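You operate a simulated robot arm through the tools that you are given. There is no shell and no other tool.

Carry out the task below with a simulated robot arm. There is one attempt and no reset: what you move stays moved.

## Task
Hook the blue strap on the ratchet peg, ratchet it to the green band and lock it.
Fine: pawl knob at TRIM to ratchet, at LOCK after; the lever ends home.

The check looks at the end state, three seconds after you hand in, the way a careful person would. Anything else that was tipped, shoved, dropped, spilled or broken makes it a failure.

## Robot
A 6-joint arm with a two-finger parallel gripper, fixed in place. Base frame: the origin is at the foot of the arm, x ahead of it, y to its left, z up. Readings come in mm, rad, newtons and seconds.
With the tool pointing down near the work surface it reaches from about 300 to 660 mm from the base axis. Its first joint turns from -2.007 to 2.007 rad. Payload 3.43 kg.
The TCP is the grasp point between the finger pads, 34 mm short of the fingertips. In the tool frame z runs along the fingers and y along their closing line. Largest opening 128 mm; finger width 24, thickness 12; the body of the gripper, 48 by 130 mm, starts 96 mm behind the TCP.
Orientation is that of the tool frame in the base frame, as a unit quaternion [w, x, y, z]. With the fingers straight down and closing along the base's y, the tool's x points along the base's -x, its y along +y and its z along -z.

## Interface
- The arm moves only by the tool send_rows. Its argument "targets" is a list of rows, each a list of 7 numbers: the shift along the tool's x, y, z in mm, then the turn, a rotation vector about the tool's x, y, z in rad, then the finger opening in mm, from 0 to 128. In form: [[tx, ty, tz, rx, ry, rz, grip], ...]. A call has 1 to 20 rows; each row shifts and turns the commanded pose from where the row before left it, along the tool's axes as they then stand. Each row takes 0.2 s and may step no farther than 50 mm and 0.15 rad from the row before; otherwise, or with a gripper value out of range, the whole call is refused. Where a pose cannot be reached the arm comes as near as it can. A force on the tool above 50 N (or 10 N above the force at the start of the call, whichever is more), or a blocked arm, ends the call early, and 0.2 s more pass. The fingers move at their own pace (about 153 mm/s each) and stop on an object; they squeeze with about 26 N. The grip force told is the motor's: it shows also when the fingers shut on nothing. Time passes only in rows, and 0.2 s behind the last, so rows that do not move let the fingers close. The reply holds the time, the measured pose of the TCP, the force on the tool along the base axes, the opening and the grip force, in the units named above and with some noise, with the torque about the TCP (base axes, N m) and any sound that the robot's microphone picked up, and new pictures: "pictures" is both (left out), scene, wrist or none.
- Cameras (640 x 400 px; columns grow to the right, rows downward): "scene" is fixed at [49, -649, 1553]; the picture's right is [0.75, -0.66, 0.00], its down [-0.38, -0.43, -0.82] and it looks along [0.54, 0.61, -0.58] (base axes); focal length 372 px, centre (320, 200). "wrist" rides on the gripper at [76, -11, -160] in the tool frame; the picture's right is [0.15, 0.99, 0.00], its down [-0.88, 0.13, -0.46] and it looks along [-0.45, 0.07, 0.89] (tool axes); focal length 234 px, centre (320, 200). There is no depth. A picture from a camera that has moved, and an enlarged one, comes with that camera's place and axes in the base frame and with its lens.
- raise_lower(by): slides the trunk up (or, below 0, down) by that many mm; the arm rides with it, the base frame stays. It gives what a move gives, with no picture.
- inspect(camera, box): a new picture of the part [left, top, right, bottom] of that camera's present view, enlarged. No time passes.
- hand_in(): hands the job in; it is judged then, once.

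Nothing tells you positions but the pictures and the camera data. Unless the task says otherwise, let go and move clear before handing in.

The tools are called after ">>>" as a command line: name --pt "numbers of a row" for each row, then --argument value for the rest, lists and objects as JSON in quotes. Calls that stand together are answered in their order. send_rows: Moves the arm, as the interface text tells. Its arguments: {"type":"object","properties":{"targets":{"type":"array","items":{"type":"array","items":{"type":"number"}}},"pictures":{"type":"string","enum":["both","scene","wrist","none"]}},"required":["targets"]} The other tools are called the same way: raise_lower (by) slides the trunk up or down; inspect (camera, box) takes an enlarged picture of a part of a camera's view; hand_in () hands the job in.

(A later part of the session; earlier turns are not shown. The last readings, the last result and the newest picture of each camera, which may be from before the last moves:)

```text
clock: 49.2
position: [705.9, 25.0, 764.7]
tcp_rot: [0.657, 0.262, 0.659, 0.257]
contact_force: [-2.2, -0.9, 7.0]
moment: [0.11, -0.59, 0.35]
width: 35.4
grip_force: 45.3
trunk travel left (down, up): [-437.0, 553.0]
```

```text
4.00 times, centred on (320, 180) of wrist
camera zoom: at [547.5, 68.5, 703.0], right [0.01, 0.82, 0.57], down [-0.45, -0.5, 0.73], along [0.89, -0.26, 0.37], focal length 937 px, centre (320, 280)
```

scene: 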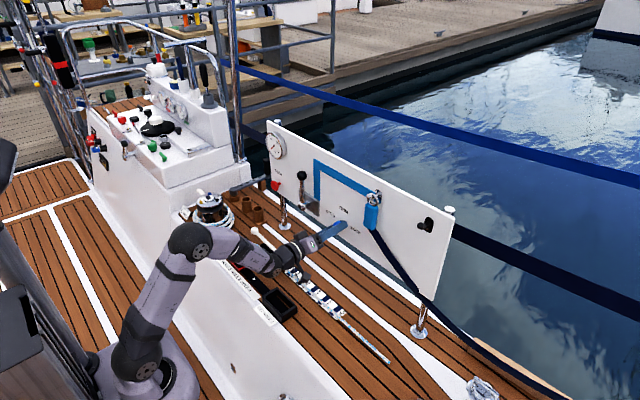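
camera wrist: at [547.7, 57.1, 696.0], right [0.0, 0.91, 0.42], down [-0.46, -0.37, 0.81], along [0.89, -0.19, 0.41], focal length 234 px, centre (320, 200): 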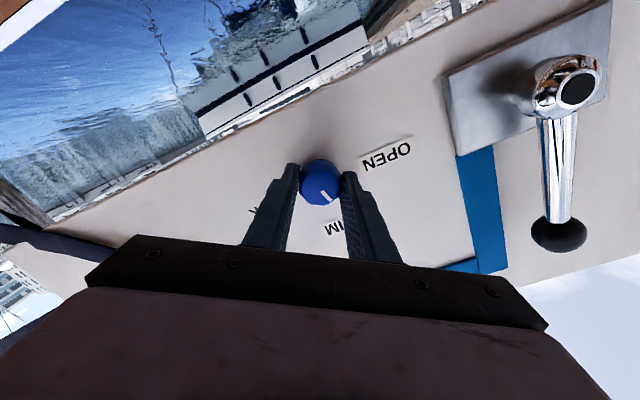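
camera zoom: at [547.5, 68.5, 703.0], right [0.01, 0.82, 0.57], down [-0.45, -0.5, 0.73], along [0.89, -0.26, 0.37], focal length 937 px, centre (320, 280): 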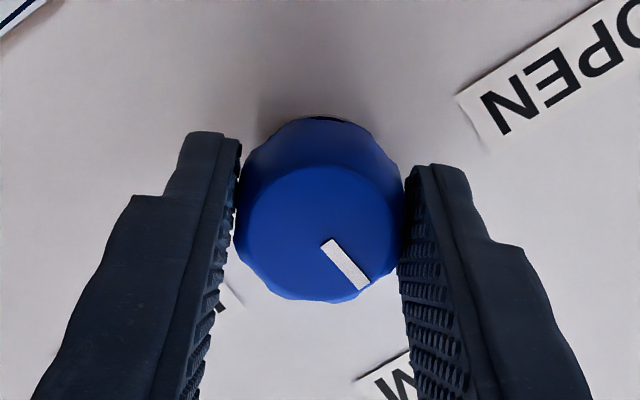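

The mark now points straight up at TRIM. I'll release and back off to check that it stays.

>>> send_rows --pt "0 0 0 0 0 0 50" --pt "0 0 0 0 0 0 64" --pt "0 0 -25 0 0 0 64" --pt "0 0 -35 0 0 0 64" --pt "0 0 0 0 0 0 64"

>>> inspect --camera "scene" --box '[280, 170, 400, 260]'

>>> inspect --camera "wrist" --box '[240, 100, 400, 200]'

```text
clock: 50.5
position: [644.8, 25.0, 763.1]
tcp_rot: [0.657, 0.26, 0.659, 0.257]
contact_force: [-0.6, 0.2, -0.1]
moment: [-0.01, -0.01, 0.02]
width: 63.9
grip_force: 0.0
trunk travel left (down, up): [-437.0, 553.0]
camera wrist: at [485.4, 69.4, 701.1], right [0.0, 0.82, 0.57], down [-0.45, -0.5, 0.73], along [0.89, -0.26, 0.37], focal length 234 px, centre (320, 200)
```

scene: 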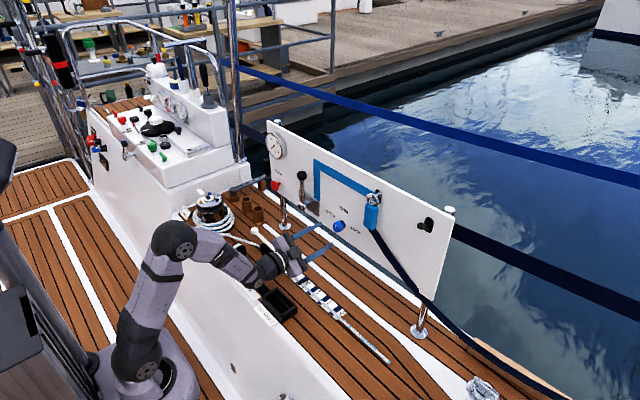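
wrist: 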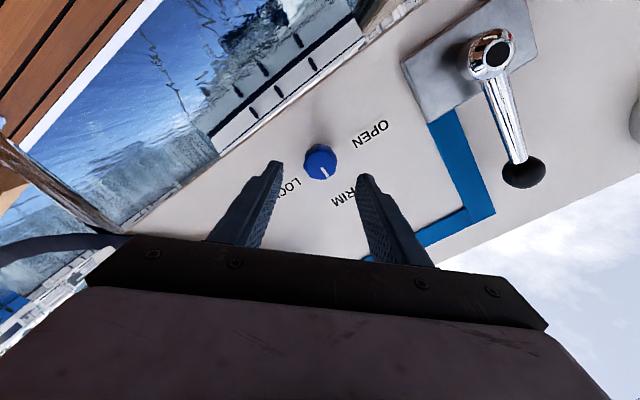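

```text
4.44 times, centred on (340, 215) of scene
camera zoom: at [49.0, -649.0, 1553.0], right [0.75, -0.66, 0.0], down [-0.38, -0.43, -0.82], along [0.54, 0.61, -0.58], focal length 1653 px, centre (231, 133)
```

zoom: 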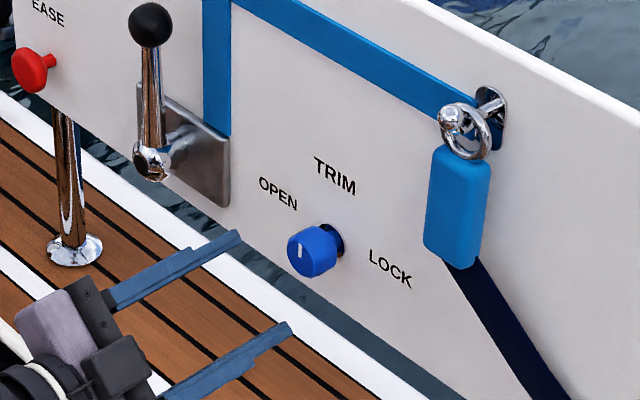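

```text
4.00 times, centred on (320, 150) of wrist
camera zoom: at [485.4, 69.4, 701.1], right [0.0, 0.82, 0.57], down [-0.45, -0.5, 0.73], along [0.89, -0.26, 0.37], focal length 937 px, centre (320, 400)
```

zoom: 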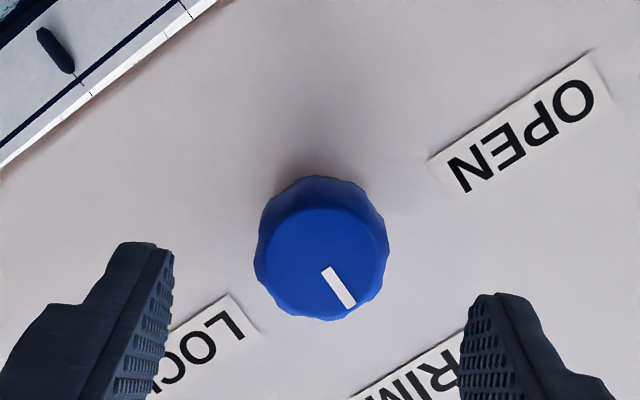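

The knob stays at TRIM. Next I'll check the lever hub to see how it swings.

>>> inspect --camera "wrist" --box '[390, 0, 590, 200]'

>>> inspect --camera "scene" --box '[280, 160, 340, 220]'

>>> inspect --camera "scene" --box '[255, 120, 305, 200]'

```text
2.00 times, centred on (490, 100) of wrist
camera zoom: at [485.4, 69.4, 701.1], right [0.0, 0.82, 0.57], down [-0.45, -0.5, 0.73], along [0.89, -0.26, 0.37], focal length 468 px, centre (-20, 400)
```

zoom: 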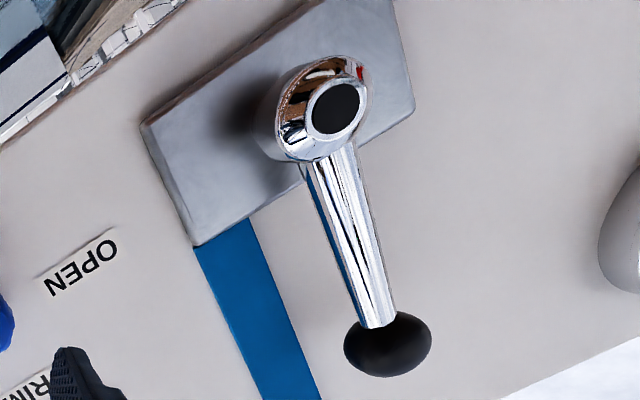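

```text
6.67 times, centred on (310, 190) of scene
camera zoom: at [49.0, -649.0, 1553.0], right [0.75, -0.66, 0.0], down [-0.38, -0.43, -0.82], along [0.54, 0.61, -0.58], focal length 2480 px, centre (387, 267)
```

zoom: 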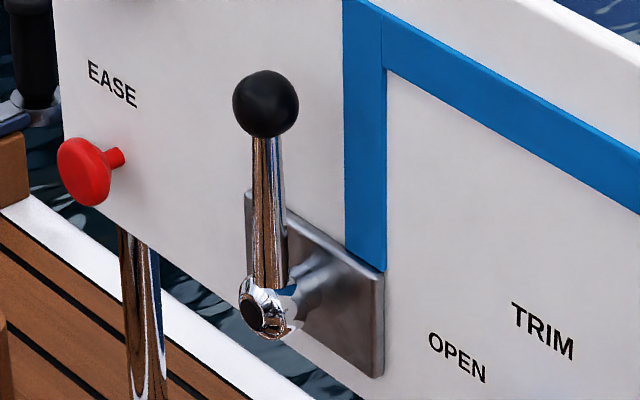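

```text
5.00 times, centred on (280, 160) of scene
camera zoom: at [49.0, -649.0, 1553.0], right [0.75, -0.66, 0.0], down [-0.38, -0.43, -0.82], along [0.54, 0.61, -0.58], focal length 1860 px, centre (520, 400)
```

zoom: 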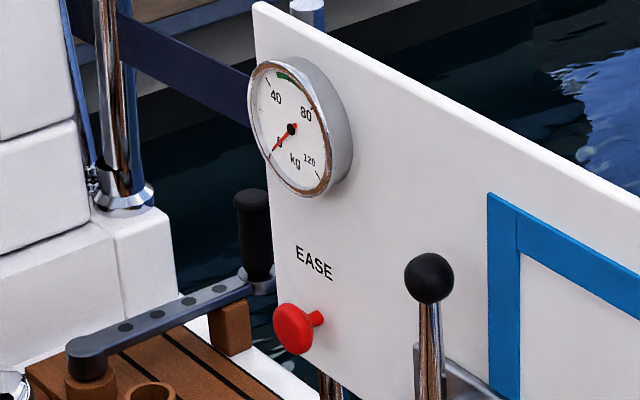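

The lever hub's axis is normal to the panel, so the lever swings sideways in the panel's plane. The ball is near (713, 194, 890) and the pivot near (713, 194, 766). The gauge is readable from the scene camera. I'll un-roll the gripper, raise the trunk and go in front of the ball.

>>> send_rows --pt "0 0 -5 0 0 -0.151 64" --pt "0 0 0 0 0 -0.151 64" --pt "0 0 0 0 0 -0.151 64" --pt "0 0 0 0 0 -0.151 64" --pt "0 0 0 0 0 -0.151 64" --pt "0 0 0 0 0 0 64" --pictures "none"

```text
refused: row 2 steps farther than a row can; nothing moved
```

>>> send_rows --pt "0 0 -5 0 0 -0.126 64" --pt "0 0 0 0 0 -0.126 64" --pt "0 0 0 0 0 -0.126 64" --pt "0 0 0 0 0 -0.126 64" --pt "0 0 0 0 0 -0.126 64" --pt "0 0 0 0 0 -0.126 64" --pt "0 0 0 0 0 0 64" --pictures "none"

>>> raise_lower --by 127

>>> send_rows --pt "0 34 0 0 0 0 64" --pt "0 34 0 0 0 0 64" --pt "0 34 0 0 0 0 64" --pt "0 34 0 0 0 0 64" --pt "0 33 0 0 0 0 64" --pt "0 0 0 0 0 0 64"

```text
clock: 52.0
position: [640.6, 25.8, 764.6]
tcp_rot: [0.706, -0.003, 0.709, -0.003]
contact_force: [0.1, -0.1, -0.4]
moment: [0.0, 0.01, -0.04]
width: 64.2
grip_force: 0.0
trunk travel left (down, up): [-437.0, 553.0]
```

```text
clock: 53.6
position: [642.0, 25.4, 891.9]
tcp_rot: [0.706, 0.0, 0.709, -0.004]
contact_force: [-0.4, -0.7, 0.3]
moment: [-0.02, -0.01, 0.02]
width: 64.1
grip_force: 0.1
trunk travel left (down, up): [-564.0, 426.0]
```

```text
clock: 55.0
position: [643.4, 194.0, 887.6]
tcp_rot: [0.705, -0.002, 0.709, -0.003]
contact_force: [-0.1, -0.9, 0.4]
moment: [0.0, 0.0, 0.01]
width: 63.9
grip_force: 0.1
trunk travel left (down, up): [-564.0, 426.0]
camera wrist: at [483.5, 182.2, 814.1], right [0.0, 0.99, -0.15], down [-0.45, 0.14, 0.88], along [0.89, 0.07, 0.45], focal length 234 px, centre (320, 200)
```

scene: 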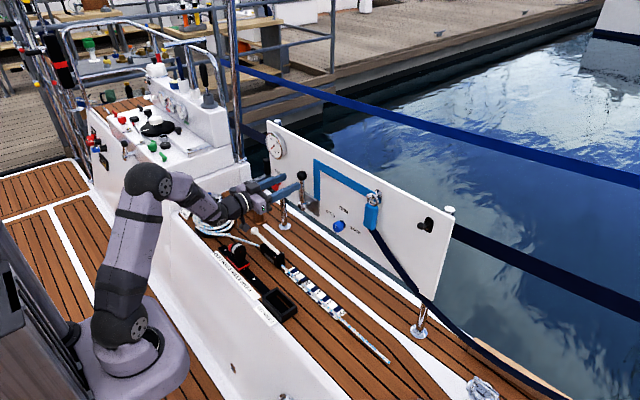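
wrist: 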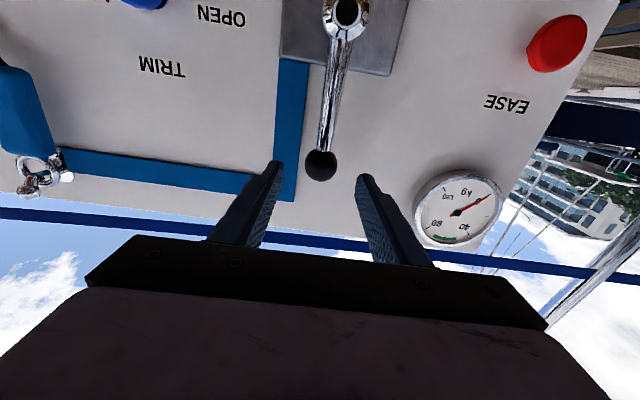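

The ball is centred at about (713, 195, 890). I'll move forward around it and close.

>>> send_rows --pt "-1 0.5 22 0 0 0 64" --pt "-1 0.5 20 0 0 0 64" --pt "0 0 20 0 0 0 64" --pt "0 0 0 0 0 0 45" --pt "0 0 0 0 0 0 20" --pt "0 0 0 0 0 0 20"

>>> inspect --camera "scene" --box '[250, 120, 350, 220]'

>>> inspect --camera "wrist" --box '[250, 100, 550, 270]'

```text
clock: 56.4
position: [702.5, 194.1, 893.2]
tcp_rot: [0.706, 0.0, 0.708, -0.003]
contact_force: [-0.6, 0.7, -1.0]
moment: [-0.05, 0.01, 0.01]
width: 32.9
grip_force: 45.0
trunk travel left (down, up): [-564.0, 426.0]
camera wrist: at [544.0, 183.2, 818.2], right [0.0, 0.99, -0.15], down [-0.45, 0.14, 0.88], along [0.89, 0.07, 0.45], focal length 234 px, centre (320, 200)
```

scene: 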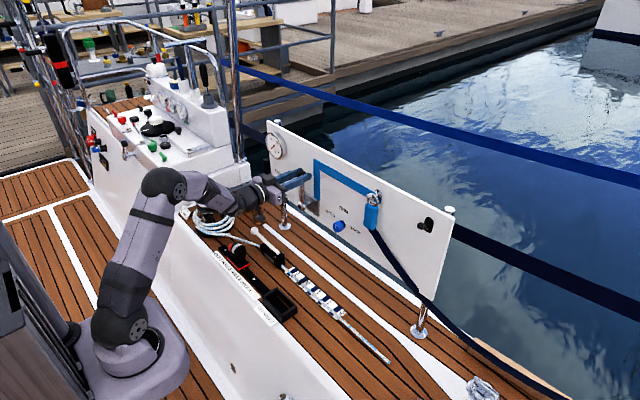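
wrist: 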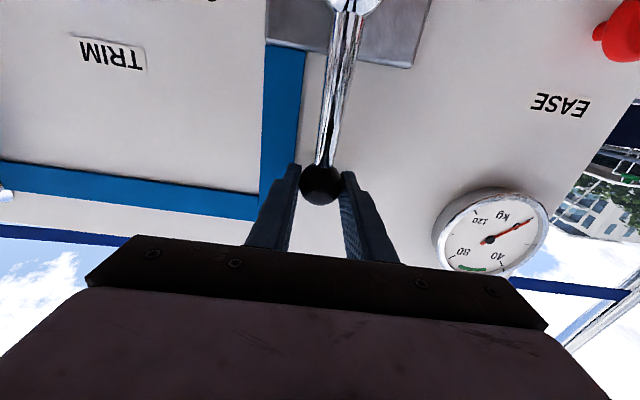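

```text
4.00 times, centred on (300, 170) of scene
camera zoom: at [49.0, -649.0, 1553.0], right [0.75, -0.66, 0.0], down [-0.38, -0.43, -0.82], along [0.54, 0.61, -0.58], focal length 1488 px, centre (400, 320)
```

zoom: 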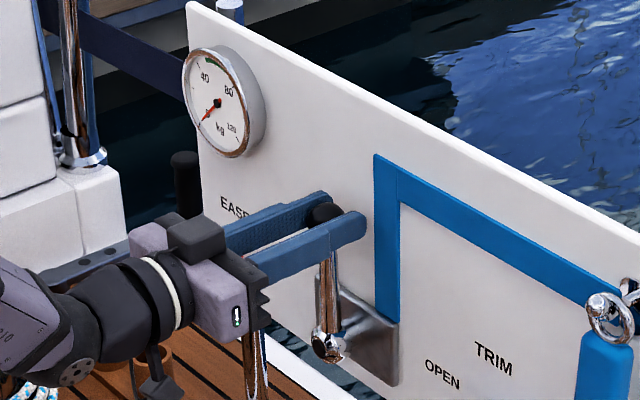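

```text
2.13 times, centred on (400, 185) of wrist
camera zoom: at [544.0, 183.2, 818.2], right [0.0, 0.99, -0.15], down [-0.45, 0.14, 0.88], along [0.89, 0.07, 0.45], focal length 500 px, centre (149, 232)
```

zoom: 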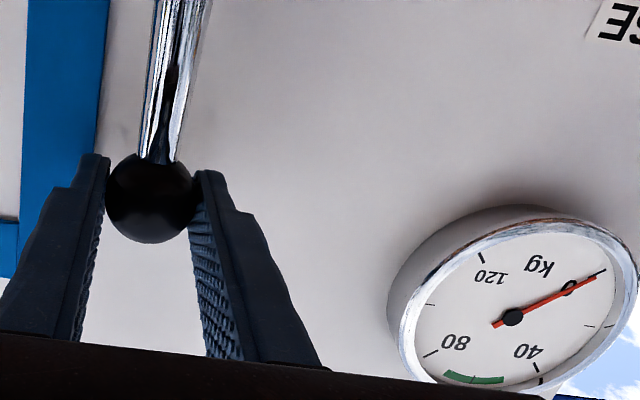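

I hold the ball. First I'll try a gentle push to the right (−y).

>>> send_rows --pt "0 -5 0 0 0 0 20" --pt "0.3 -5 0 0 0 0 20" --pt "0.6 -5 0 0 0 0 20" --pt "0 0 0 0 0 0 20" --pictures "none"

>>> inspect --camera "scene" --box '[250, 120, 350, 220]'

```text
clock: 57.4
position: [703.4, 192.2, 893.4]
tcp_rot: [0.707, -0.013, 0.707, 0.001]
contact_force: [18.2, 41.6, 7.1]
moment: [0.48, 0.62, 0.37]
width: 33.0
grip_force: 44.8
trunk travel left (down, up): [-564.0, 426.0]
```

```text
4.00 times, centred on (300, 170) of scene
camera zoom: at [49.0, -649.0, 1553.0], right [0.75, -0.66, 0.0], down [-0.38, -0.43, -0.82], along [0.54, 0.61, -0.58], focal length 1488 px, centre (400, 320)
```

zoom: 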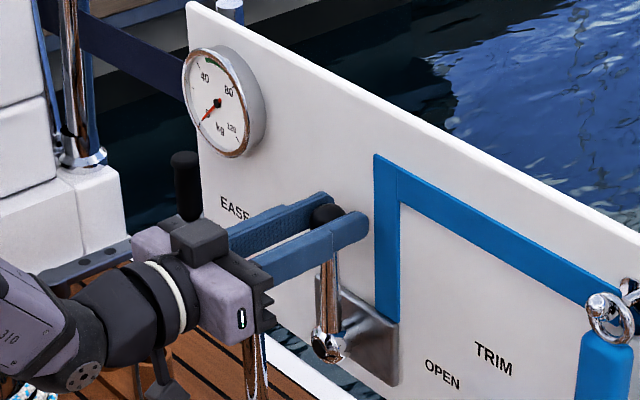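

To the right it is against its home stop. I'll relieve that and try to the left (+y).

>>> send_rows --pt "0 4 0 0 0 0 20" --pt "0 6 0 0 0 0 20" --pt "0 6 0 0 0 0 20" --pt "0 0 0 0 0 0 20" --pictures "none"

>>> inspect --camera "scene" --box '[250, 120, 350, 220]'

```text
clock: 58.4
position: [702.3, 195.1, 893.2]
tcp_rot: [0.707, -0.001, 0.707, -0.005]
contact_force: [9.1, 5.6, 9.7]
moment: [-0.5, -0.83, -0.09]
width: 32.8
grip_force: 44.9
trunk travel left (down, up): [-564.0, 426.0]
```

```text
4.00 times, centred on (300, 170) of scene
camera zoom: at [49.0, -649.0, 1553.0], right [0.75, -0.66, 0.0], down [-0.38, -0.43, -0.82], along [0.54, 0.61, -0.58], focal length 1488 px, centre (400, 320)
```

zoom: 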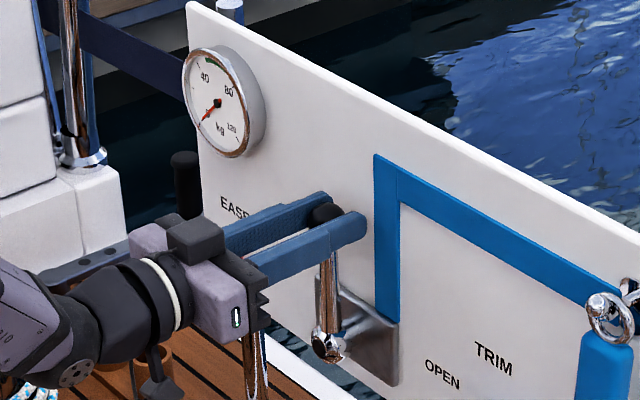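

The commanded pose had just caught back up, so the left side isn't tested yet. I'll push left further.

>>> send_rows --pt "0 5 0 0 0 0 20" --pt "0.3 5 0 0 0 0 20" --pt "0.6 5 0 0 0 0 20" --pt "0 0 0 0 0 0 20" --pictures "none"

>>> inspect --camera "scene" --box '[250, 120, 350, 220]'

```text
clock: 59.4
position: [703.9, 210.6, 890.4]
tcp_rot: [0.705, -0.001, 0.709, -0.004]
contact_force: [2.4, -5.7, 5.1]
moment: [-0.68, -0.24, -0.25]
width: 33.1
grip_force: 44.9
trunk travel left (down, up): [-564.0, 426.0]
```

```text
4.00 times, centred on (300, 170) of scene
camera zoom: at [49.0, -649.0, 1553.0], right [0.75, -0.66, 0.0], down [-0.38, -0.43, -0.82], along [0.54, 0.61, -0.58], focal length 1488 px, centre (400, 320)
```

zoom: 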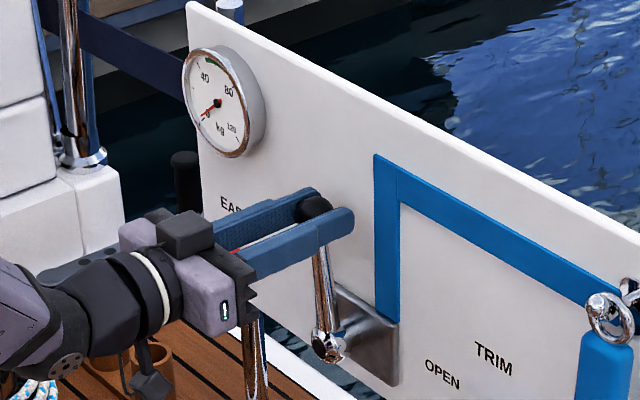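

It swings freely to the left. I'll follow the arc about the pivot, rolling the gripper with the lever.

>>> send_rows --pt "1.2 8.6 0 0 0 -0.1 20" --pt "0.7 8.6 0 0 0 -0.09 20" --pt "0.4 8.7 0 0 0 -0.08 20" --pt "0.3 8.7 0 0 0 -0.07 20" --pt "0 0 0 0 0 0 20" --pictures "none"

>>> inspect --camera "scene" --box '[250, 120, 350, 220]'

```text
clock: 60.6
position: [703.3, 246.5, 880.7]
tcp_rot: [0.694, -0.122, 0.699, -0.124]
contact_force: [-4.7, 1.7, -4.3]
moment: [0.35, 0.19, 0.15]
width: 33.2
grip_force: 45.2
trunk travel left (down, up): [-564.0, 426.0]
```

```text
4.00 times, centred on (300, 170) of scene
camera zoom: at [49.0, -649.0, 1553.0], right [0.75, -0.66, 0.0], down [-0.38, -0.43, -0.82], along [0.54, 0.61, -0.58], focal length 1488 px, centre (400, 320)
```

zoom: 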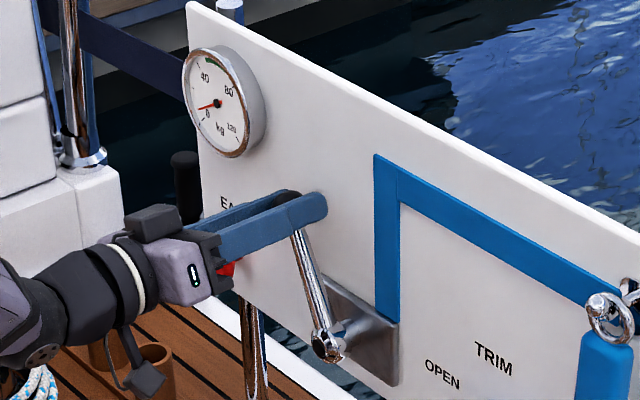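

The gauge needle has started to rise (about 10 kg). I'll carry on with the stroke.

>>> send_rows --pt "0.5 8.7 0 0 0 -0.08 20" --pt "0.4 8.7 0 0 0 -0.08 20" --pt "0.3 8.7 0 0 0 -0.07 20" --pt "0.3 8.7 0 0 0 -0.07 20" --pt "0 0 0 0 0 0 20" --pictures "none"

>>> inspect --camera "scene" --box '[250, 120, 350, 220]'

```text
clock: 61.8
position: [703.2, 273.2, 865.0]
tcp_rot: [0.667, -0.226, 0.673, -0.225]
contact_force: [-3.2, -8.3, -10.4]
moment: [0.02, 0.22, -0.2]
width: 33.0
grip_force: 45.7
trunk travel left (down, up): [-564.0, 426.0]
```

```text
4.00 times, centred on (300, 170) of scene
camera zoom: at [49.0, -649.0, 1553.0], right [0.75, -0.66, 0.0], down [-0.38, -0.43, -0.82], along [0.54, 0.61, -0.58], focal length 1488 px, centre (400, 320)
```

zoom: 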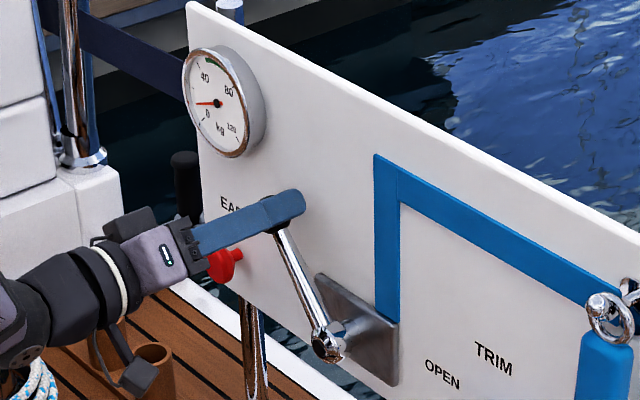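

The needle is at about 14 kg with the lever about 38° over. I'll continue, easing inward a little.

>>> send_rows --pt "1.5 8.7 0 0 0 -0.06 20" --pt "0.8 8.7 0 0 0 -0.06 20" --pt "0.5 8.7 0 0 0 -0.06 20" --pt "0 0 0 0 0 0 20" --pictures "none"

>>> inspect --camera "scene" --box '[250, 120, 350, 220]'

```text
clock: 62.8
position: [702.2, 282.4, 857.0]
tcp_rot: [0.651, -0.27, 0.647, -0.29]
contact_force: [-1.9, -34.7, 21.7]
moment: [0.2, 0.67, -1.16]
width: 33.1
grip_force: 44.8
trunk travel left (down, up): [-564.0, 426.0]
```

```text
4.00 times, centred on (300, 170) of scene
camera zoom: at [49.0, -649.0, 1553.0], right [0.75, -0.66, 0.0], down [-0.38, -0.43, -0.82], along [0.54, 0.61, -0.58], focal length 1488 px, centre (400, 320)
```

zoom: 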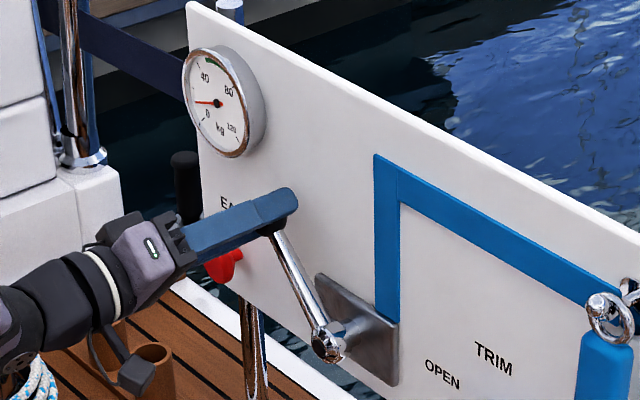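

The lever reached its left stop at about 44°. I'll read the gauge precisely.

>>> inspect --camera "scene" --box '[260, 125, 295, 165]'

>>> inspect --camera "wrist" --box '[250, 0, 640, 300]'

```text
10.00 times, centred on (278, 145) of scene
camera zoom: at [49.0, -649.0, 1553.0], right [0.75, -0.66, 0.0], down [-0.38, -0.43, -0.82], along [0.54, 0.61, -0.58], focal length 3720 px, centre (745, 750)
```

zoom: 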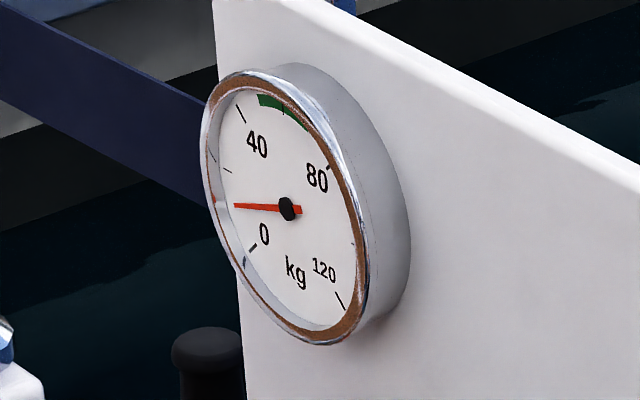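

```text
1.33 times, centred on (445, 150) of wrist
camera zoom: at [543.2, 223.5, 811.7], right [0.03, 0.57, -0.82], down [-0.45, 0.74, 0.5], along [0.89, 0.35, 0.27], focal length 312 px, centre (153, 267)
```

zoom: 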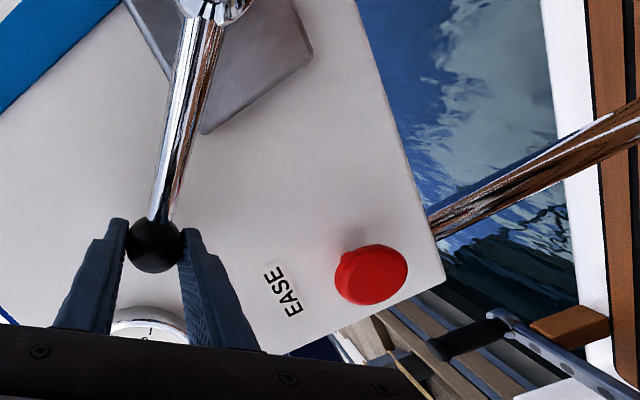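

The gauge reads about 11–12 kg, and the green band spans about 50–70 kg. I'll bring the lever back part of the way and see that the pawl holds the tension.

>>> send_rows --pt "0.3 -8.4 0 0 0 0.063 20" --pt "0.3 -8.4 0 0 0 0.063 20" --pt "0.3 -8.4 0 0 0 0.063 20" --pt "0.3 -8.4 0 0 0 0.063 20" --pt "0.3 -8.4 0 0 0 0.063 20" --pt "0.3 -8.4 0 0 0 0.063 20" --pt "0 0 0 0 0 0 20" --pictures "none"

>>> inspect --camera "scene" --box '[250, 120, 350, 220]'

```text
clock: 64.4
position: [702.1, 254.4, 879.6]
tcp_rot: [0.689, -0.156, 0.69, -0.158]
contact_force: [6.7, 11.3, 10.1]
moment: [0.57, -0.05, 0.39]
width: 33.2
grip_force: 44.9
trunk travel left (down, up): [-564.0, 426.0]
```

```text
4.00 times, centred on (300, 170) of scene
camera zoom: at [49.0, -649.0, 1553.0], right [0.75, -0.66, 0.0], down [-0.38, -0.43, -0.82], along [0.54, 0.61, -0.58], focal length 1488 px, centre (400, 320)
```

zoom: 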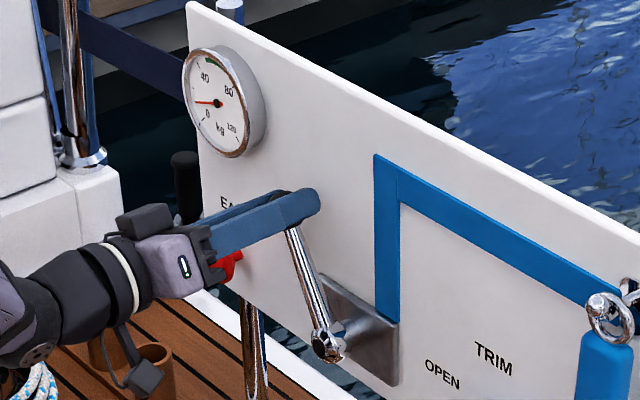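

The pawl holds about 12 kg. I'll take the lever the rest of the way home.

>>> send_rows --pt "-0.6 -8.5 0 0 0 0.063 20" --pt "-0.3 -8.5 0 0 0 0.063 20" --pt "0 -8.5 0 0 0 0.063 20" --pt "0.2 -8.5 0 0 0 0.063 20" --pt "0.2 -8.5 0 0 0 0.063 20" --pt "0.2 -8.5 0 0 0 0.063 20" --pt "0.2 -8.5 0 0 0 0.063 20" --pt "0 0 0 0 0 0 20" --pictures "none"

>>> inspect --camera "scene" --box '[250, 120, 350, 220]'

```text
clock: 66.2
position: [701.0, 196.1, 893.2]
tcp_rot: [0.707, 0.0, 0.707, -0.004]
contact_force: [5.6, 4.4, 13.1]
moment: [0.55, -0.27, 0.12]
width: 33.2
grip_force: 44.9
trunk travel left (down, up): [-564.0, 426.0]
```

```text
4.00 times, centred on (300, 170) of scene
camera zoom: at [49.0, -649.0, 1553.0], right [0.75, -0.66, 0.0], down [-0.38, -0.43, -0.82], along [0.54, 0.61, -0.58], focal length 1488 px, centre (400, 320)
```

zoom: 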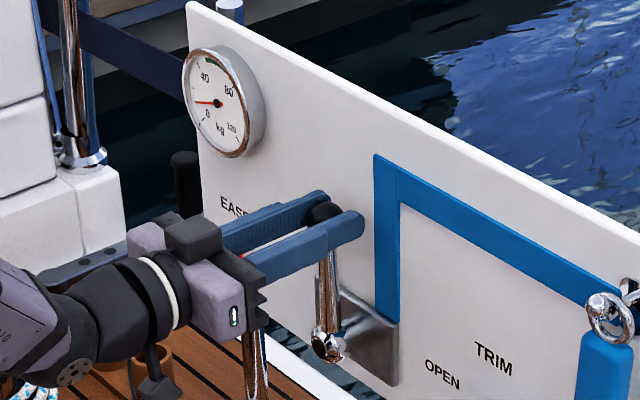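

Home, with tension held. Now I'll do the second stroke in one go.

>>> send_rows --pt "-1.2 8.7 0.5 0 0 -0.07 20" --pt "0.1 8.7 0 0 0 -0.07 20" --pt "0.3 8.7 0 0 0 -0.07 20" --pt "0.3 8.7 0 0 0 -0.07 20" --pt "0.3 8.7 0 0 0 -0.07 20" --pt "0.3 8.7 0 0 0 -0.07 20" --pt "0.3 8.7 0 0 0 -0.07 20" --pt "0.3 8.7 0 0 0 -0.07 20" --pt "0.3 8.7 0 0 0 -0.07 20" --pt "0.3 8.7 0 0 0 -0.07 20" --pt "0.3 8.7 0 0 0 -0.07 20" --pt "0 0 0 0 0 0 20" --pictures "none"

>>> inspect --camera "scene" --box '[260, 125, 295, 165]'

>>> inspect --camera "scene" --box '[250, 120, 350, 220]'

```text
clock: 68.8
position: [702.5, 279.7, 859.4]
tcp_rot: [0.653, -0.265, 0.656, -0.27]
contact_force: [-11.5, -7.3, 6.8]
moment: [0.3, 0.25, -0.54]
width: 32.8
grip_force: 44.9
trunk travel left (down, up): [-564.0, 426.0]
```

```text
10.00 times, centred on (278, 145) of scene
camera zoom: at [49.0, -649.0, 1553.0], right [0.75, -0.66, 0.0], down [-0.38, -0.43, -0.82], along [0.54, 0.61, -0.58], focal length 3720 px, centre (745, 750)
```

zoom: 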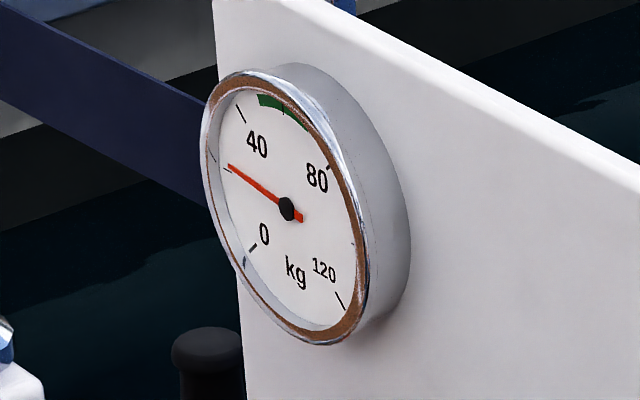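

```text
4.00 times, centred on (300, 170) of scene
camera zoom: at [49.0, -649.0, 1553.0], right [0.75, -0.66, 0.0], down [-0.38, -0.43, -0.82], along [0.54, 0.61, -0.58], focal length 1488 px, centre (400, 320)
```

zoom: 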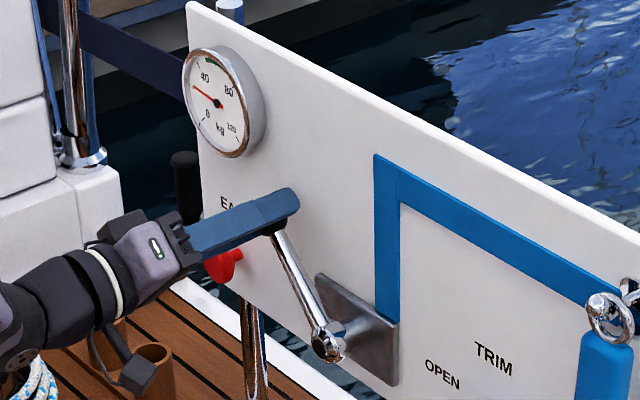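

The second stroke brought it to about 23 kg, so each full stroke gives about 11–12 kg. I'll do return plus stroke cycles now.

>>> send_rows --pt "0.5 -11.96 0.5 0 0 0.09625 20" --pt "0.5 -11.96 0 0 0 0.09625 20" --pt "0.5 -11.96 0 0 0 0.09625 20" --pt "0.5 -11.96 0 0 0 0.09625 20" --pt "0.5 -11.96 0 0 0 0.09625 20" --pt "0.5 -11.96 0 0 0 0.09625 20" --pt "0.5 -11.96 0 0 0 0.09625 20" --pt "0.5 -11.96 0 0 0 0.09625 20" --pt "0 0 0 0 0 0 20" --pictures "none"

>>> inspect --camera "scene" --box '[250, 120, 350, 220]'

```text
clock: 70.8
position: [703.1, 197.1, 892.6]
tcp_rot: [0.705, -0.001, 0.709, -0.005]
contact_force: [-14.7, 0.9, -8.3]
moment: [0.25, 0.24, 0.11]
width: 32.8
grip_force: 45.1
trunk travel left (down, up): [-564.0, 426.0]
```

```text
4.00 times, centred on (300, 170) of scene
camera zoom: at [49.0, -649.0, 1553.0], right [0.75, -0.66, 0.0], down [-0.38, -0.43, -0.82], along [0.54, 0.61, -0.58], focal length 1488 px, centre (400, 320)
```

zoom: 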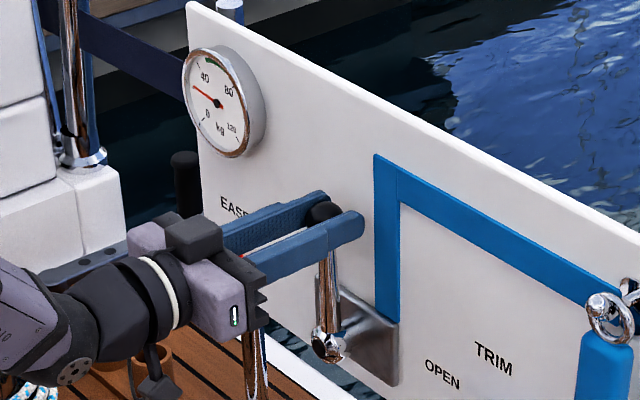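

>>> send_rows --pt "0.5 11.96 -0.7 0 0 -0.09625 20" --pt "0.5 11.96 0 0 0 -0.09625 20" --pt "0.5 11.96 0 0 0 -0.09625 20" --pt "0.5 11.96 0 0 0 -0.09625 20" --pt "0.5 11.96 0 0 0 -0.09625 20" --pt "0.5 11.96 0 0 0 -0.09625 20" --pt "0.5 11.96 0 0 0 -0.09625 20" --pt "0.5 11.96 0 0 0 -0.09625 20" --pt "0 0 0 0 0 0 20" --pictures "none"

>>> inspect --camera "scene" --box '[260, 125, 295, 165]'

```text
clock: 72.8
position: [703.0, 281.2, 860.7]
tcp_rot: [0.653, -0.267, 0.656, -0.27]
contact_force: [-4.6, -3.8, -4.3]
moment: [0.27, 0.18, -0.29]
width: 33.0
grip_force: 45.0
trunk travel left (down, up): [-564.0, 426.0]
```

```text
10.00 times, centred on (278, 145) of scene
camera zoom: at [49.0, -649.0, 1553.0], right [0.75, -0.66, 0.0], down [-0.38, -0.43, -0.82], along [0.54, 0.61, -0.58], focal length 3720 px, centre (745, 750)
```

zoom: 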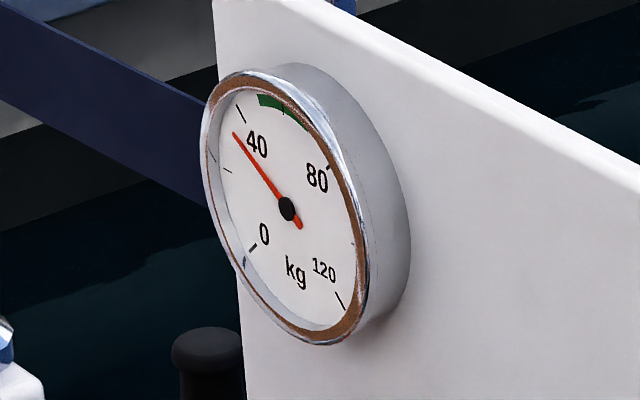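

The gauge reads about 34 kg. Next come the return and fourth stroke.

>>> send_rows --pt "0.5 -11.96 0.3 0 0 0.09625 20" --pt "0.5 -11.96 0 0 0 0.09625 20" --pt "0.5 -11.96 0 0 0 0.09625 20" --pt "0.5 -11.96 0 0 0 0.09625 20" --pt "0.5 -11.96 0 0 0 0.09625 20" --pt "0.5 -11.96 0 0 0 0.09625 20" --pt "0.5 -11.96 0 0 0 0.09625 20" --pt "0.3 -13 0 0 0 0.09625 20" --pt "0 0 0 0 0 0 20" --pictures "none"

>>> send_rows --pt "0.3 12.5 0 0 0 -0.09625 20" --pt "0.5 11.96 0 0 0 -0.09625 20" --pt "0.5 11.96 0 0 0 -0.09625 20" --pt "0.5 11.96 0 0 0 -0.09625 20" --pt "0.5 11.96 0 0 0 -0.09625 20" --pt "0.5 11.96 0 0 0 -0.09625 20" --pt "0.5 11.96 0 0 0 -0.09625 20" --pt "0.5 11.96 0 0 0 -0.09625 20" --pt "0 0 0 0 0 0 20" --pictures "none"

>>> inspect --camera "scene" --box '[260, 125, 295, 165]'

>>> inspect --camera "scene" --box '[250, 120, 400, 250]'

```text
clock: 74.8
position: [702.0, 196.2, 894.3]
tcp_rot: [0.706, -0.001, 0.708, -0.002]
contact_force: [8.7, -0.7, -0.1]
moment: [-0.12, -0.05, -0.06]
width: 32.8
grip_force: 44.8
trunk travel left (down, up): [-564.0, 426.0]
```

```text
clock: 76.8
position: [703.0, 281.8, 860.5]
tcp_rot: [0.652, -0.268, 0.657, -0.268]
contact_force: [-16.2, -9.5, -9.2]
moment: [0.24, 0.39, -0.4]
width: 33.0
grip_force: 44.8
trunk travel left (down, up): [-564.0, 426.0]
```

```text
10.00 times, centred on (278, 145) of scene
camera zoom: at [49.0, -649.0, 1553.0], right [0.75, -0.66, 0.0], down [-0.38, -0.43, -0.82], along [0.54, 0.61, -0.58], focal length 3720 px, centre (745, 750)
```

zoom: 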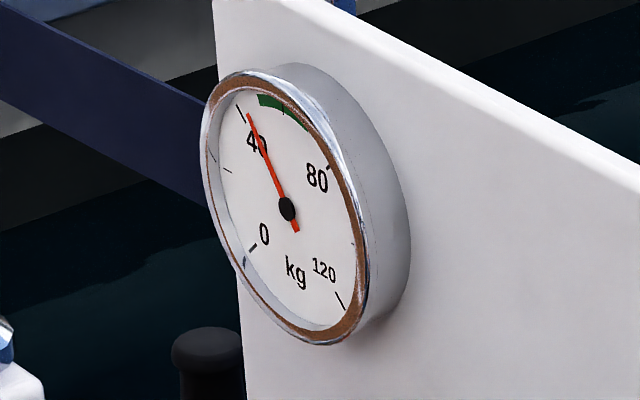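

```text
3.08 times, centred on (325, 185) of scene
camera zoom: at [49.0, -649.0, 1553.0], right [0.75, -0.66, 0.0], down [-0.38, -0.43, -0.82], along [0.54, 0.61, -0.58], focal length 1145 px, centre (305, 246)
```

zoom: 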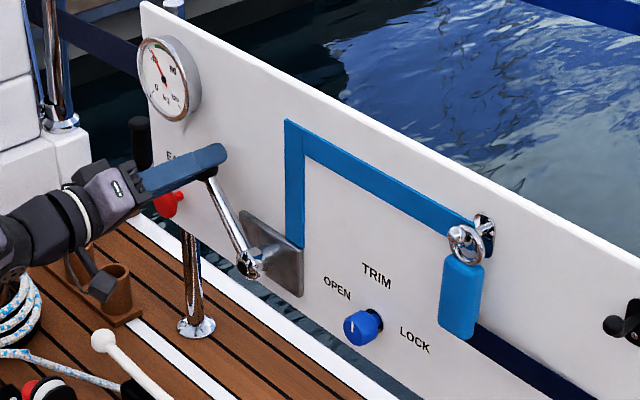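

The gauge reads about 44 kg and the strap is taut. Next come the return and fifth stroke.

>>> send_rows --pt "0.5 -11.96 -0.3 0 0 0.09625 20" --pt "0.5 -11.96 0 0 0 0.09625 20" --pt "0.5 -11.96 0 0 0 0.09625 20" --pt "0.5 -11.96 0 0 0 0.09625 20" --pt "0.5 -11.96 0 0 0 0.09625 20" --pt "0.5 -11.96 0 0 0 0.09625 20" --pt "0.5 -11.96 0 0 0 0.09625 20" --pt "0.3 -12.5 0 0 0 0.09625 20" --pt "0 0 0 0 0 0 20" --pictures "none"

>>> send_rows --pt "0.3 12.5 0 0 0 -0.09625 20" --pt "0.5 11.96 0 0 0 -0.09625 20" --pt "0.5 11.96 0 0 0 -0.09625 20" --pt "0.5 11.96 0 0 0 -0.09625 20" --pt "0.5 11.96 0 0 0 -0.09625 20" --pt "0.5 11.96 0 0 0 -0.09625 20" --pt "0 0 0 0 0 0 20" --pictures "none"

>>> inspect --camera "scene" --box '[260, 125, 295, 165]'

```text
clock: 78.8
position: [702.6, 196.9, 895.7]
tcp_rot: [0.704, -0.001, 0.71, -0.004]
contact_force: [-13.7, -0.4, -14.7]
moment: [-0.01, 0.14, -0.02]
width: 33.0
grip_force: 45.2
trunk travel left (down, up): [-564.0, 426.0]
```

```text
clock: 80.4
position: [703.6, 265.8, 877.0]
tcp_rot: [0.674, -0.203, 0.68, -0.206]
contact_force: [-8.8, -6.2, -12.4]
moment: [0.13, 0.29, -0.19]
width: 32.8
grip_force: 45.2
trunk travel left (down, up): [-564.0, 426.0]
```

```text
10.00 times, centred on (278, 145) of scene
camera zoom: at [49.0, -649.0, 1553.0], right [0.75, -0.66, 0.0], down [-0.38, -0.43, -0.82], along [0.54, 0.61, -0.58], focal length 3720 px, centre (745, 750)
```

zoom: 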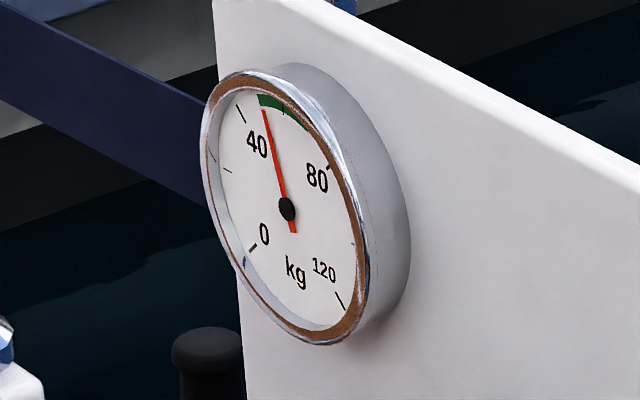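

>>> send_rows --pt "1.2 11.96 -0.3 0 0 -0.09625 20" --pt "0.8 11.96 0 0 0 -0.09625 20" --pt "0 0 0 0 0 0 20" --pictures "none"

>>> inspect --camera "scene" --box '[260, 125, 295, 165]'

```text
clock: 81.2
position: [704.1, 282.5, 861.7]
tcp_rot: [0.653, -0.266, 0.656, -0.269]
contact_force: [-10.2, -7.0, -5.0]
moment: [0.32, 0.27, -0.27]
width: 32.9
grip_force: 44.7
trunk travel left (down, up): [-564.0, 426.0]
```

```text
10.00 times, centred on (278, 145) of scene
camera zoom: at [49.0, -649.0, 1553.0], right [0.75, -0.66, 0.0], down [-0.38, -0.43, -0.82], along [0.54, 0.61, -0.58], focal length 3720 px, centre (745, 750)
```

zoom: 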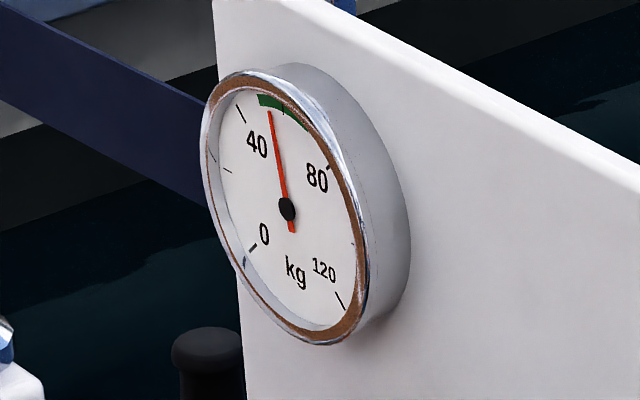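

The gauge reads about 54 kg, inside the green. I'll return the lever and check, then add a partial stroke to get nearer the middle of the band.

>>> send_rows --pt "0.5 -11.96 -0.3 0 0 0.09625 20" --pt "0.5 -11.96 0 0 0 0.09625 20" --pt "0.5 -11.96 0 0 0 0.09625 20" --pt "0.5 -11.96 0 0 0 0.09625 20" --pt "0.5 -11.96 0 0 0 0.09625 20" --pt "0.5 -11.96 0 0 0 0.09625 20" --pt "0.5 -11.96 0 0 0 0.09625 20" --pt "0.5 -12.5 0 0 0 0.09625 20" --pt "0 0 0 0 0 0 20" --pictures "none"

>>> inspect --camera "scene" --box '[260, 125, 295, 165]'

```text
clock: 83.2
position: [703.3, 197.0, 897.0]
tcp_rot: [0.706, 0.0, 0.708, -0.003]
contact_force: [4.4, 0.2, -3.8]
moment: [0.2, 0.06, 0.08]
width: 33.1
grip_force: 45.0
trunk travel left (down, up): [-564.0, 426.0]
```

```text
10.00 times, centred on (278, 145) of scene
camera zoom: at [49.0, -649.0, 1553.0], right [0.75, -0.66, 0.0], down [-0.38, -0.43, -0.82], along [0.54, 0.61, -0.58], focal length 3720 px, centre (745, 750)
```

zoom: 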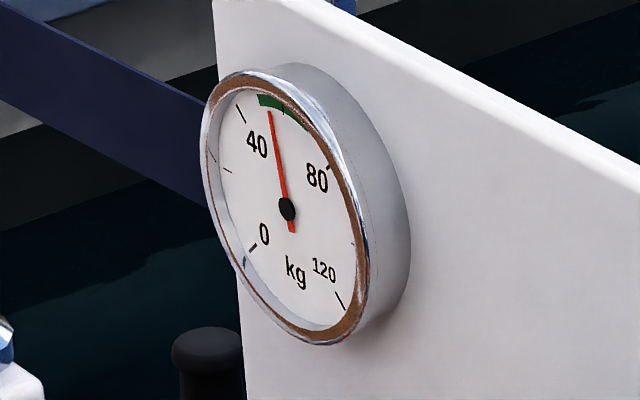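

The tension holds at 54 kg. My grip has crept up the ball a little, so I'll re-seat it before the partial stroke.

>>> send_rows --pt "0 0 0 0 0 0 50" --pt "0 0 0 0 0 0 50" --pt "5 -2.5 2 0 0 0 50" --pt "0 0 0 0 0 0 50" --pt "0 0 0 0 0 0 20" --pt "0 0 0 0 0 0 20"

>>> inspect --camera "scene" --box '[250, 120, 350, 220]'

```text
clock: 84.6
position: [704.2, 194.7, 892.7]
tcp_rot: [0.706, -0.003, 0.708, -0.004]
contact_force: [0.6, 4.6, 2.5]
moment: [0.28, -0.01, 0.07]
width: 33.0
grip_force: 44.9
trunk travel left (down, up): [-564.0, 426.0]
camera wrist: at [545.2, 182.9, 817.5], right [0.0, 0.99, -0.15], down [-0.45, 0.14, 0.88], along [0.89, 0.07, 0.45], focal length 234 px, centre (320, 200)
```

scene: 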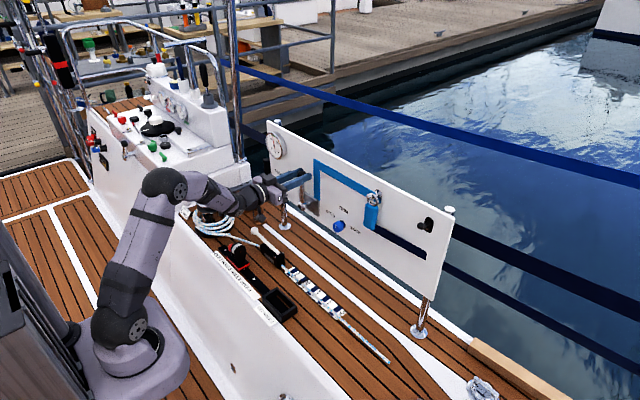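
wrist: 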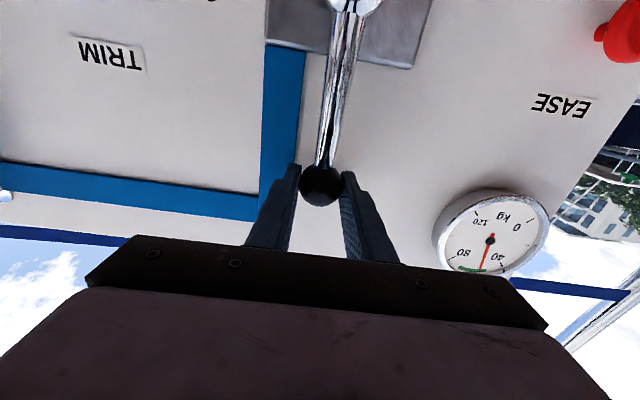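

```text
4.00 times, centred on (300, 170) of scene
camera zoom: at [49.0, -649.0, 1553.0], right [0.75, -0.66, 0.0], down [-0.38, -0.43, -0.82], along [0.54, 0.61, -0.58], focal length 1488 px, centre (400, 320)
```

zoom: 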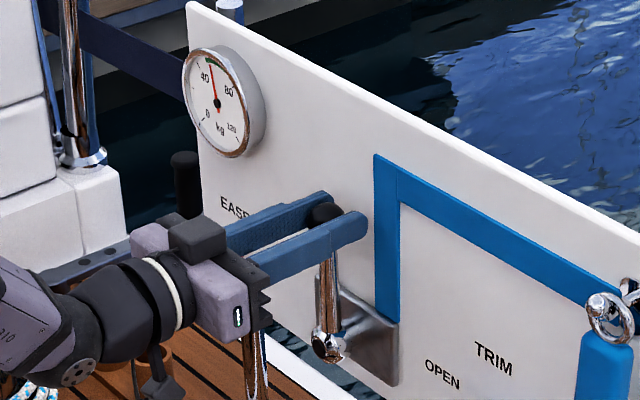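

Re-gripped at home. I'll make a partial stroke of about half the travel now.

>>> send_rows --pt "0.5 11.96 0 0 0 -0.09625 20" --pt "0.5 11.96 0 0 0 -0.09625 20" --pt "0.5 11.96 0 0 0 -0.09625 20" --pt "0.5 11.96 0 0 0 -0.09625 20" --pt "0 0 0 0 0 0 20" --pictures "none"

>>> inspect --camera "scene" --box '[260, 125, 295, 165]'

```text
clock: 85.8
position: [703.7, 241.3, 883.7]
tcp_rot: [0.692, -0.138, 0.695, -0.14]
contact_force: [-5.1, 0.6, 4.3]
moment: [-0.09, 0.21, -0.05]
width: 33.1
grip_force: 44.8
trunk travel left (down, up): [-564.0, 426.0]
```

```text
10.00 times, centred on (278, 145) of scene
camera zoom: at [49.0, -649.0, 1553.0], right [0.75, -0.66, 0.0], down [-0.38, -0.43, -0.82], along [0.54, 0.61, -0.58], focal length 3720 px, centre (745, 750)
```

zoom: 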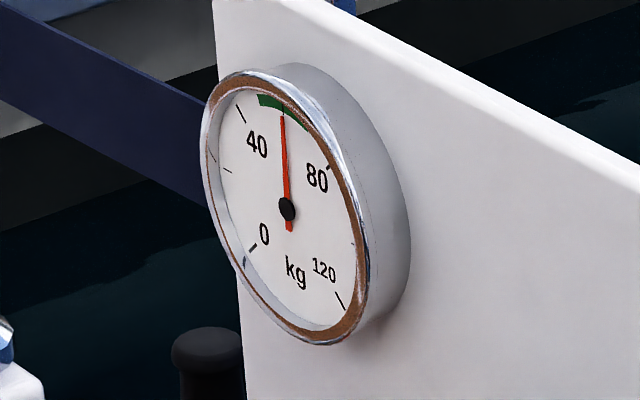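

The needle is on 60 kg, mid-green. I'll return the lever home.

>>> send_rows --pt "0.5 -11.96 0 0 0 0.09625 20" --pt "0.5 -11.96 0 0 0 0.09625 20" --pt "0.5 -11.96 0 0 0 0.09625 20" --pt "0.5 -11.96 0 0 0 0.09625 20" --pt "0 -3 0 0 0 0 20" --pt "0 0 0 0 0 0 20" --pictures "none"

>>> inspect --camera "scene" --box '[260, 125, 295, 165]'

>>> inspect --camera "scene" --box '[250, 120, 350, 220]'

```text
clock: 87.2
position: [704.7, 194.1, 892.0]
tcp_rot: [0.705, -0.004, 0.709, -0.002]
contact_force: [-1.8, 17.4, -4.0]
moment: [0.41, 0.29, 0.53]
width: 33.0
grip_force: 44.8
trunk travel left (down, up): [-564.0, 426.0]
```

```text
10.00 times, centred on (278, 145) of scene
camera zoom: at [49.0, -649.0, 1553.0], right [0.75, -0.66, 0.0], down [-0.38, -0.43, -0.82], along [0.54, 0.61, -0.58], focal length 3720 px, centre (745, 750)
```

zoom: 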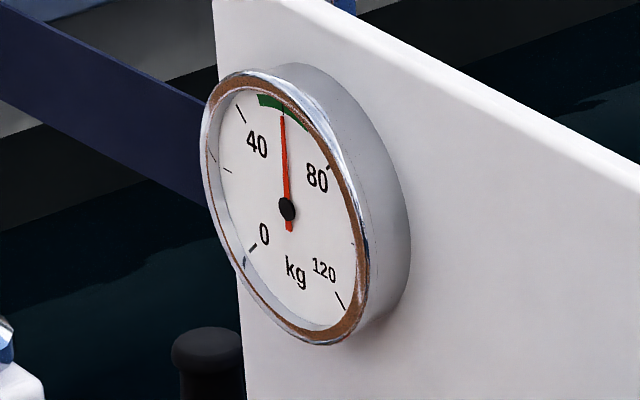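

```text
4.00 times, centred on (300, 170) of scene
camera zoom: at [49.0, -649.0, 1553.0], right [0.75, -0.66, 0.0], down [-0.38, -0.43, -0.82], along [0.54, 0.61, -0.58], focal length 1488 px, centre (400, 320)
```

zoom: 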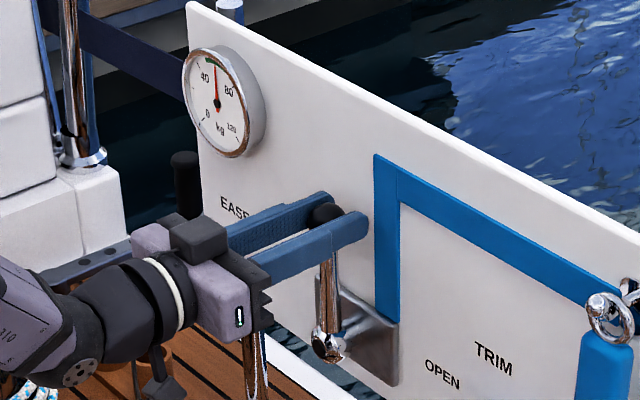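

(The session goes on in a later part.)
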